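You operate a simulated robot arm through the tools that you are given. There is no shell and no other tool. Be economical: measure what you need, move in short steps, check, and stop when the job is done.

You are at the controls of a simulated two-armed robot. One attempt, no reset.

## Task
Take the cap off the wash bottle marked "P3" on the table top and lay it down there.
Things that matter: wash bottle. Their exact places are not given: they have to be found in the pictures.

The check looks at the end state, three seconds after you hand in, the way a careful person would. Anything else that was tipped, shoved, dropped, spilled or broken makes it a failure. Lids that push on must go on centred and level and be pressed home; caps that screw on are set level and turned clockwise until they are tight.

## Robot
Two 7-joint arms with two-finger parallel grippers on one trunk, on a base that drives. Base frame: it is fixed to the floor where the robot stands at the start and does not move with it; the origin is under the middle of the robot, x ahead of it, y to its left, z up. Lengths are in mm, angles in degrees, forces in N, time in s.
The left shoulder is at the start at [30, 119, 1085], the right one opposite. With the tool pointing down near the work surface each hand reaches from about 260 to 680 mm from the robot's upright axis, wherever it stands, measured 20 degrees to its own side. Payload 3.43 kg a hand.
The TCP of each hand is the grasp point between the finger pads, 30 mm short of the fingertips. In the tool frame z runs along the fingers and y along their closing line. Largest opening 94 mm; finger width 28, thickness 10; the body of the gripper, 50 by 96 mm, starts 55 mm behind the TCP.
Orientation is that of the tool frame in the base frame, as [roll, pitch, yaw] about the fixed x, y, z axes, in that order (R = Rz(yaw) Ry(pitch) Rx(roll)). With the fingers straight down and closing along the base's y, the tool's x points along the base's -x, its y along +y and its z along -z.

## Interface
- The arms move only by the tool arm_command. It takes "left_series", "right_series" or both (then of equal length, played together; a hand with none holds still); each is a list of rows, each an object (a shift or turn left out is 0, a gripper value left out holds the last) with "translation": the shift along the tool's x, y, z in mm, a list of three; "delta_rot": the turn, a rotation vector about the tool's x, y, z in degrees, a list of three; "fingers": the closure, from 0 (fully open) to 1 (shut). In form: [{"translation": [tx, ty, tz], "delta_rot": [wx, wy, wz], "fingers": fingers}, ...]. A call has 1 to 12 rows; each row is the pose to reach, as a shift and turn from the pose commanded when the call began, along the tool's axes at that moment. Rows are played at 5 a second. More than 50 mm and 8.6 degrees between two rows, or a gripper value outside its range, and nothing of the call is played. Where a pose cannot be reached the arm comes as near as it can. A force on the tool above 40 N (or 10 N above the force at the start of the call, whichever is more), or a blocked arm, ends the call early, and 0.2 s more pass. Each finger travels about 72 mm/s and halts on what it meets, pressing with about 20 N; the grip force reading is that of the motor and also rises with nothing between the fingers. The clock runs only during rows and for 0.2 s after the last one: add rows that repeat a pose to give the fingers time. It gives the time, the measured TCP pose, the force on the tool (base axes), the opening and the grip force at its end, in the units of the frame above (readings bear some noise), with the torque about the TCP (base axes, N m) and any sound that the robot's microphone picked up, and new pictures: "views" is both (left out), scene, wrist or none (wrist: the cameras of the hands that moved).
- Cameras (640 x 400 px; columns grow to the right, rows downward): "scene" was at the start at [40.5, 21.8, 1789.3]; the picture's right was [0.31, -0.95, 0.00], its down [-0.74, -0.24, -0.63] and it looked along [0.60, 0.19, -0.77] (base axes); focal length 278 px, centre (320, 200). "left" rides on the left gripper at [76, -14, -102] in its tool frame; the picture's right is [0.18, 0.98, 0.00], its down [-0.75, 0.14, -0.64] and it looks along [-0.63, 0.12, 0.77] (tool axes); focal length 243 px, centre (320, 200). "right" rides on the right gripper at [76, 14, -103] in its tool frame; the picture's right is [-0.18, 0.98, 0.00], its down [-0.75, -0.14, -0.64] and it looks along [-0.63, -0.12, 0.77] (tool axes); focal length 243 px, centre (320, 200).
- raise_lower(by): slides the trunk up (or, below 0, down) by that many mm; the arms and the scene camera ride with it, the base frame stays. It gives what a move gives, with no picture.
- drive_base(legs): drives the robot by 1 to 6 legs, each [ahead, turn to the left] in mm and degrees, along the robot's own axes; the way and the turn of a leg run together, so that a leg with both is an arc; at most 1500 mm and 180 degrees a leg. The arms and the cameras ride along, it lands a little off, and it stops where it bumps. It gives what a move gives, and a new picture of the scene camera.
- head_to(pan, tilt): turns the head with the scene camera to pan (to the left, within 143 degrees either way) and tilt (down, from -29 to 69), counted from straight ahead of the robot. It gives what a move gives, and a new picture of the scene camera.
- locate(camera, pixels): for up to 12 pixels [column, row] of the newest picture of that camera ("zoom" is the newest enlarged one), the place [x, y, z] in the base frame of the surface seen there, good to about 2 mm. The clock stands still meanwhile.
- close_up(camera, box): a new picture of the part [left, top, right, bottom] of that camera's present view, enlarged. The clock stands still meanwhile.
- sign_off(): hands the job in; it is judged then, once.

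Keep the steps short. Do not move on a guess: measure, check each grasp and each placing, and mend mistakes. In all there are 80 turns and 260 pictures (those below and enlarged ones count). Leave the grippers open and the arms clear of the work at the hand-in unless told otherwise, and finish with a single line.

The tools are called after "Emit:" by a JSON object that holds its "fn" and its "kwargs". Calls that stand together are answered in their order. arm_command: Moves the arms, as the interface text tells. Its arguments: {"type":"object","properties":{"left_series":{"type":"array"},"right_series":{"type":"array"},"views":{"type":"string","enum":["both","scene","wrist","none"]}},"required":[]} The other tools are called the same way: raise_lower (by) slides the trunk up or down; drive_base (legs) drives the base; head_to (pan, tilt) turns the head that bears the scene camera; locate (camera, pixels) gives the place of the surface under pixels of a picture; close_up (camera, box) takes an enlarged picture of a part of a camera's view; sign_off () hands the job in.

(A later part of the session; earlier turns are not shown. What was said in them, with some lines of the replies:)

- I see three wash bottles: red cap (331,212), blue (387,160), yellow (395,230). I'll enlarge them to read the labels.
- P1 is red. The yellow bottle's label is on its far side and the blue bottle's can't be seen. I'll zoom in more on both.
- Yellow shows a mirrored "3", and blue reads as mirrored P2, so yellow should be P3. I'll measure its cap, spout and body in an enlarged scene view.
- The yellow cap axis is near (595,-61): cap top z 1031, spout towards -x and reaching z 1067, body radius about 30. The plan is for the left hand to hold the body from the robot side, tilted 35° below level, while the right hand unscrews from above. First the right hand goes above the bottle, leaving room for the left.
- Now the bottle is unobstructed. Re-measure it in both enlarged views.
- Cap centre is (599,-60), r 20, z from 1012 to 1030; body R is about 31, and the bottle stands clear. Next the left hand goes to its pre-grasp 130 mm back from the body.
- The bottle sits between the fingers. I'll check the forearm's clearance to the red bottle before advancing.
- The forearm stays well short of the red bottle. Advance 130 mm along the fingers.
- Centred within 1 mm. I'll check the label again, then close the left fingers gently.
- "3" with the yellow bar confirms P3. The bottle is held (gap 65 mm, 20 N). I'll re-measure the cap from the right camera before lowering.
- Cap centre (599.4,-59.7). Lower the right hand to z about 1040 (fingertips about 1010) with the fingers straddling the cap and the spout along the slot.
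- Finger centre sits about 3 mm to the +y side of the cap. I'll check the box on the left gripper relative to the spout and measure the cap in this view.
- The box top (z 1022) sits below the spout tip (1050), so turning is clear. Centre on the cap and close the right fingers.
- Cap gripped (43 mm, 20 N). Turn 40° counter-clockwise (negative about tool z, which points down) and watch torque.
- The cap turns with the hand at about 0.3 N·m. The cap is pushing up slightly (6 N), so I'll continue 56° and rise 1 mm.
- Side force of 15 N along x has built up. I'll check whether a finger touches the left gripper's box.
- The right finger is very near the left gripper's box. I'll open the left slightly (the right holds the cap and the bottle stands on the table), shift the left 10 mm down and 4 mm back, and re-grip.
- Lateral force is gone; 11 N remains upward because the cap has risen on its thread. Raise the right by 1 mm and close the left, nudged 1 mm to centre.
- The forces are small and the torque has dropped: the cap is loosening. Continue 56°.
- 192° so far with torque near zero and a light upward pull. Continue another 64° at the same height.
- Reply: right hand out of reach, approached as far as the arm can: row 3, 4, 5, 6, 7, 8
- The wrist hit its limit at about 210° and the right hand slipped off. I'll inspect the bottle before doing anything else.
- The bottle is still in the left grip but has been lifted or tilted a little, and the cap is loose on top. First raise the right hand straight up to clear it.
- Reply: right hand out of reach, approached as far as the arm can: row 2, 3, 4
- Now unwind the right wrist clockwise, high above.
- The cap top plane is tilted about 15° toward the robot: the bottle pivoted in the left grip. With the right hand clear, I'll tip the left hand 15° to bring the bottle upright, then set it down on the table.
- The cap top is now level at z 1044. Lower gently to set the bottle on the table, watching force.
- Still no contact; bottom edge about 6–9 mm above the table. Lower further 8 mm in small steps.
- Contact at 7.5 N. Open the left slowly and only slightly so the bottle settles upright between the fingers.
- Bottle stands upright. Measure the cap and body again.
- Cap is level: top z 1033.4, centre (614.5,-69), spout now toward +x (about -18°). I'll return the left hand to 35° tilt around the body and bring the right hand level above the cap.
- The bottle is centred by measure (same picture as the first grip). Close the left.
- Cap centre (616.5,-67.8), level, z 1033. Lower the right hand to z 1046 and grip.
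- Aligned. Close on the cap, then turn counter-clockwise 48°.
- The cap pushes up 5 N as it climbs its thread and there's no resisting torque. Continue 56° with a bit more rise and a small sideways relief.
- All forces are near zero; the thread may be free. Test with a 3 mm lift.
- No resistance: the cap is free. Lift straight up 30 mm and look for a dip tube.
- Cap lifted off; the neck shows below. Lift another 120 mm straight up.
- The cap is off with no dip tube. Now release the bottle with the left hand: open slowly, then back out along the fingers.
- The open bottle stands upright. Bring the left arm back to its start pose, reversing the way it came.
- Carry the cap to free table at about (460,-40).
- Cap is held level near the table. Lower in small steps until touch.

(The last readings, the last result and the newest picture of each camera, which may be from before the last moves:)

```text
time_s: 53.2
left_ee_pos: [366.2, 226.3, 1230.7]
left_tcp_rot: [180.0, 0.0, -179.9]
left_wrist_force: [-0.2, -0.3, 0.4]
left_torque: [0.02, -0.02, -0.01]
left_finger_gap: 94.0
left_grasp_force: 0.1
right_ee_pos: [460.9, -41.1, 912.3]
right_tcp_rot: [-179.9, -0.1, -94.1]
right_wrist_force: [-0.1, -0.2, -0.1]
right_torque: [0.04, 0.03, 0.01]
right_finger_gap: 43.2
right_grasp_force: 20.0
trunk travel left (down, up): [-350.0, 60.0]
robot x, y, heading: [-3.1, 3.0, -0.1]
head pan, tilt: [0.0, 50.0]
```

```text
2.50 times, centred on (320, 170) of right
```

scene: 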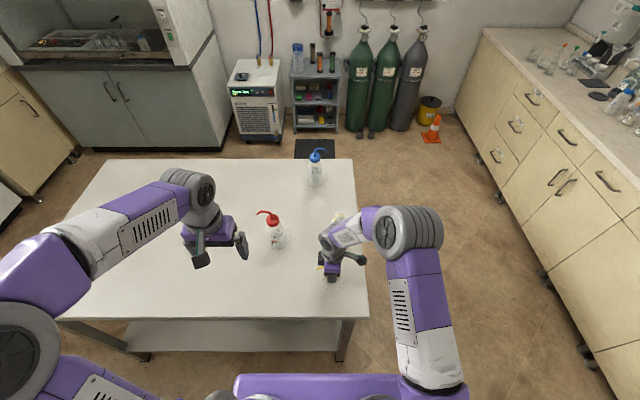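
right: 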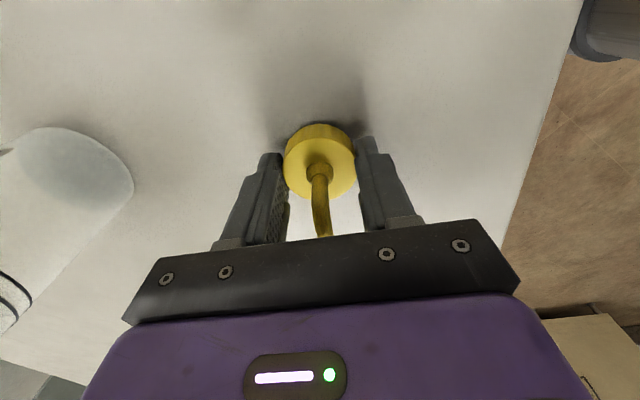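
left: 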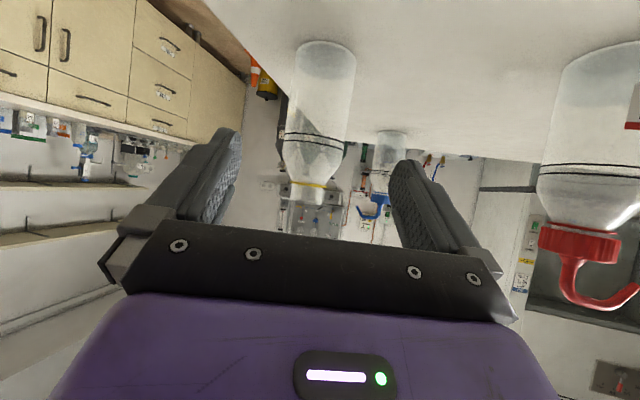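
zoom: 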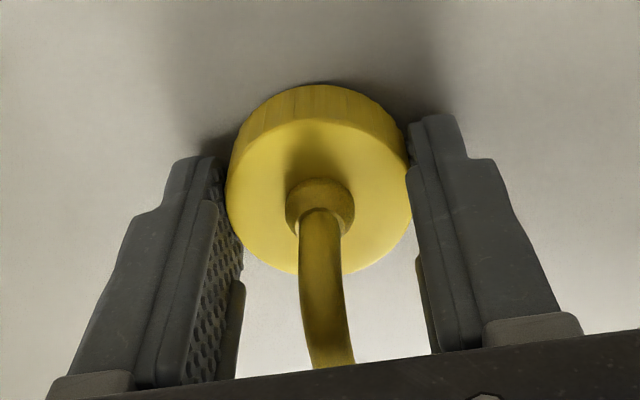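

No contact yet, so step down 1 mm at a time.

Emit:
{"fn": "arm_command", "kwargs": {"right_series": [{"translation": [0, 0, 0.7]}, {"translation": [0, 0, 1.4]}, {"translation": [0, 0, 2.0]}], "views": "none"}}

Emit:
{"fn": "locate", "kwargs": {"camera": "right", "pixels": [[305, 170], [335, 170], [320, 140], [300, 132], [320, 115], [360, 145], [268, 160]]}}

```text
time_s: 54.0
left_ee_pos: [366.5, 227.5, 1231.4]
left_tcp_rot: [-179.9, 0.0, 180.0]
left_wrist_force: [0.1, -0.9, 0.1]
left_torque: [-0.03, 0.0, -0.04]
left_finger_gap: 93.8
left_grasp_force: 0.1
right_ee_pos: [461.8, -40.2, 911.8]
right_tcp_rot: [-179.9, -0.1, -94.1]
right_wrist_force: [-1.0, -2.6, 11.6]
right_torque: [0.07, 0.16, 0.05]
right_finger_gap: 43.1
right_grasp_force: 20.3
trunk travel left (down, up): [-350.0, 60.0]
robot x, y, heading: [-2.2, 1.0, -0.1]
head pan, tilt: [0.0, 50.0]
```

```text
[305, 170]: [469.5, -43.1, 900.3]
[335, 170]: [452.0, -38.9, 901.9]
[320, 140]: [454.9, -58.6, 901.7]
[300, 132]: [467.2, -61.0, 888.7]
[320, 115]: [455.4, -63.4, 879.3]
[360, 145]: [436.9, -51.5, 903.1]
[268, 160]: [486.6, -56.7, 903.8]
```

Contact at 11.6 N; cap top at 901, so its bottom is on the table. Open slowly.

Emit:
{"fn": "arm_command", "kwargs": {"right_series": [{"translation": [0, 0, -0.5], "fingers": 0.55}, {"translation": [0, 0, -0.5], "fingers": 0.5}, {"translation": [0, 0, -0.5], "fingers": 0.4}, {"translation": [0, 0, -0.5], "fingers": 0.25}, {"translation": [0, 0, -0.5], "fingers": 0.1}, {"translation": [0, 0, -0.5], "fingers": 0}, {"translation": [0, 0, -0.5], "fingers": 0}], "views": "wrist"}}

```text
time_s: 55.6
left_ee_pos: [366.7, 226.8, 1231.1]
left_tcp_rot: [-179.9, -0.1, -180.0]
left_wrist_force: [0.5, 0.4, -0.6]
left_torque: [0.01, 0.02, 0.02]
left_finger_gap: 94.4
left_grasp_force: 0.1
right_ee_pos: [462.1, -38.6, 911.2]
right_tcp_rot: [-179.9, -0.1, -94.2]
right_wrist_force: [0.3, -0.6, -0.7]
right_torque: [0.0, 0.01, -0.01]
right_finger_gap: 94.1
right_grasp_force: 0.0
trunk travel left (down, up): [-350.0, 60.0]
robot x, y, heading: [7.1, 0.2, -0.1]
head pan, tilt: [0.0, 50.0]
```

right: 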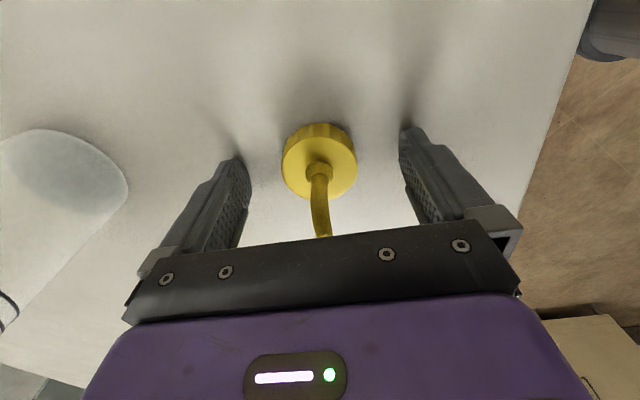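

The cap stands on its own, level. Raise the right hand straight up clear of it.

Emit:
{"fn": "arm_command", "kwargs": {"right_series": [{"translation": [0, 0, -20]}, {"translation": [0, 0, -50]}, {"translation": [0, 0, -95]}, {"translation": [0, 0, -140]}, {"translation": [0, 0, -185]}, {"translation": [0, 0, -230]}, {"translation": [0, 0, -275]}, {"translation": [0, 0, -300]}], "views": "none"}}

Emit:
{"fn": "arm_command", "kwargs": {"right_series": [{"translation": [40, 25, 0]}, {"translation": [80, 50, 0]}, {"translation": [120, 75, 0]}, {"translation": [120, 75, 0]}], "views": "scene"}}

Emit:
{"fn": "close_up", "kwargs": {"camera": "scene", "box": [230, 140, 380, 330]}}

```text
time_s: 57.4
left_ee_pos: [366.1, 226.1, 1230.6]
left_tcp_rot: [179.9, -0.1, -180.0]
left_wrist_force: [0.2, 0.3, 0.1]
left_torque: [0.01, 0.01, 0.03]
left_finger_gap: 94.1
left_grasp_force: 0.0
right_ee_pos: [460.2, -41.1, 1216.9]
right_tcp_rot: [-180.0, -0.2, -94.0]
right_wrist_force: [0.1, 0.4, 0.2]
right_torque: [0.0, -0.01, 0.04]
right_finger_gap: 94.0
right_grasp_force: 0.0
trunk travel left (down, up): [-350.0, 60.0]
robot x, y, heading: [-0.7, -1.9, -0.1]
head pan, tilt: [0.0, 50.0]
```

```text
time_s: 58.4
left_ee_pos: [366.7, 227.5, 1231.4]
left_tcp_rot: [179.9, 0.0, 180.0]
left_wrist_force: [0.4, -0.3, 0.1]
left_torque: [0.0, 0.03, -0.03]
left_finger_gap: 93.7
left_grasp_force: 0.1
right_ee_pos: [377.8, -152.6, 1211.6]
right_tcp_rot: [-180.0, -0.1, -94.2]
right_wrist_force: [-0.1, -0.1, 0.3]
right_torque: [-0.01, 0.02, -0.01]
right_finger_gap: 94.0
right_grasp_force: 0.0
trunk travel left (down, up): [-350.0, 60.0]
robot x, y, heading: [2.2, 0.7, -0.1]
head pan, tilt: [0.0, 50.0]
```

scene: 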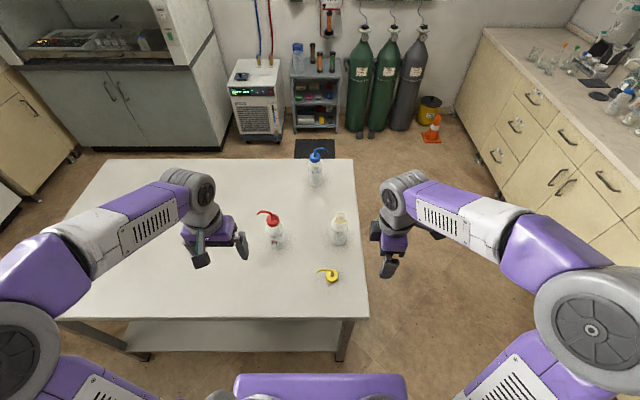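

```text
2.11 times, centred on (305, 235) of scene
```

zoom: 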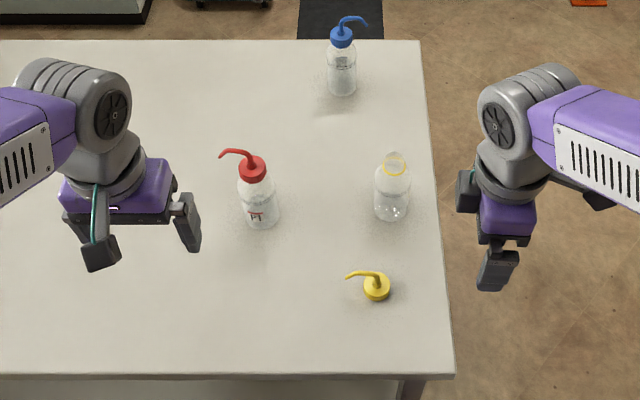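

The cap lies flat on the table, the P3 bottle stands upright and open, red and blue are undisturbed, and both grippers are open and clear. Handing in.

Emit:
{"fn": "sign_off", "kwargs": {}}

```text
The job is handed in.
```

The P3 wash bottle's cap is unscrewed and lying flat on the table; the bottle stands open and upright about 18 mm from where it started, after the right hand slipped off the cap mid-turn and tipped it.
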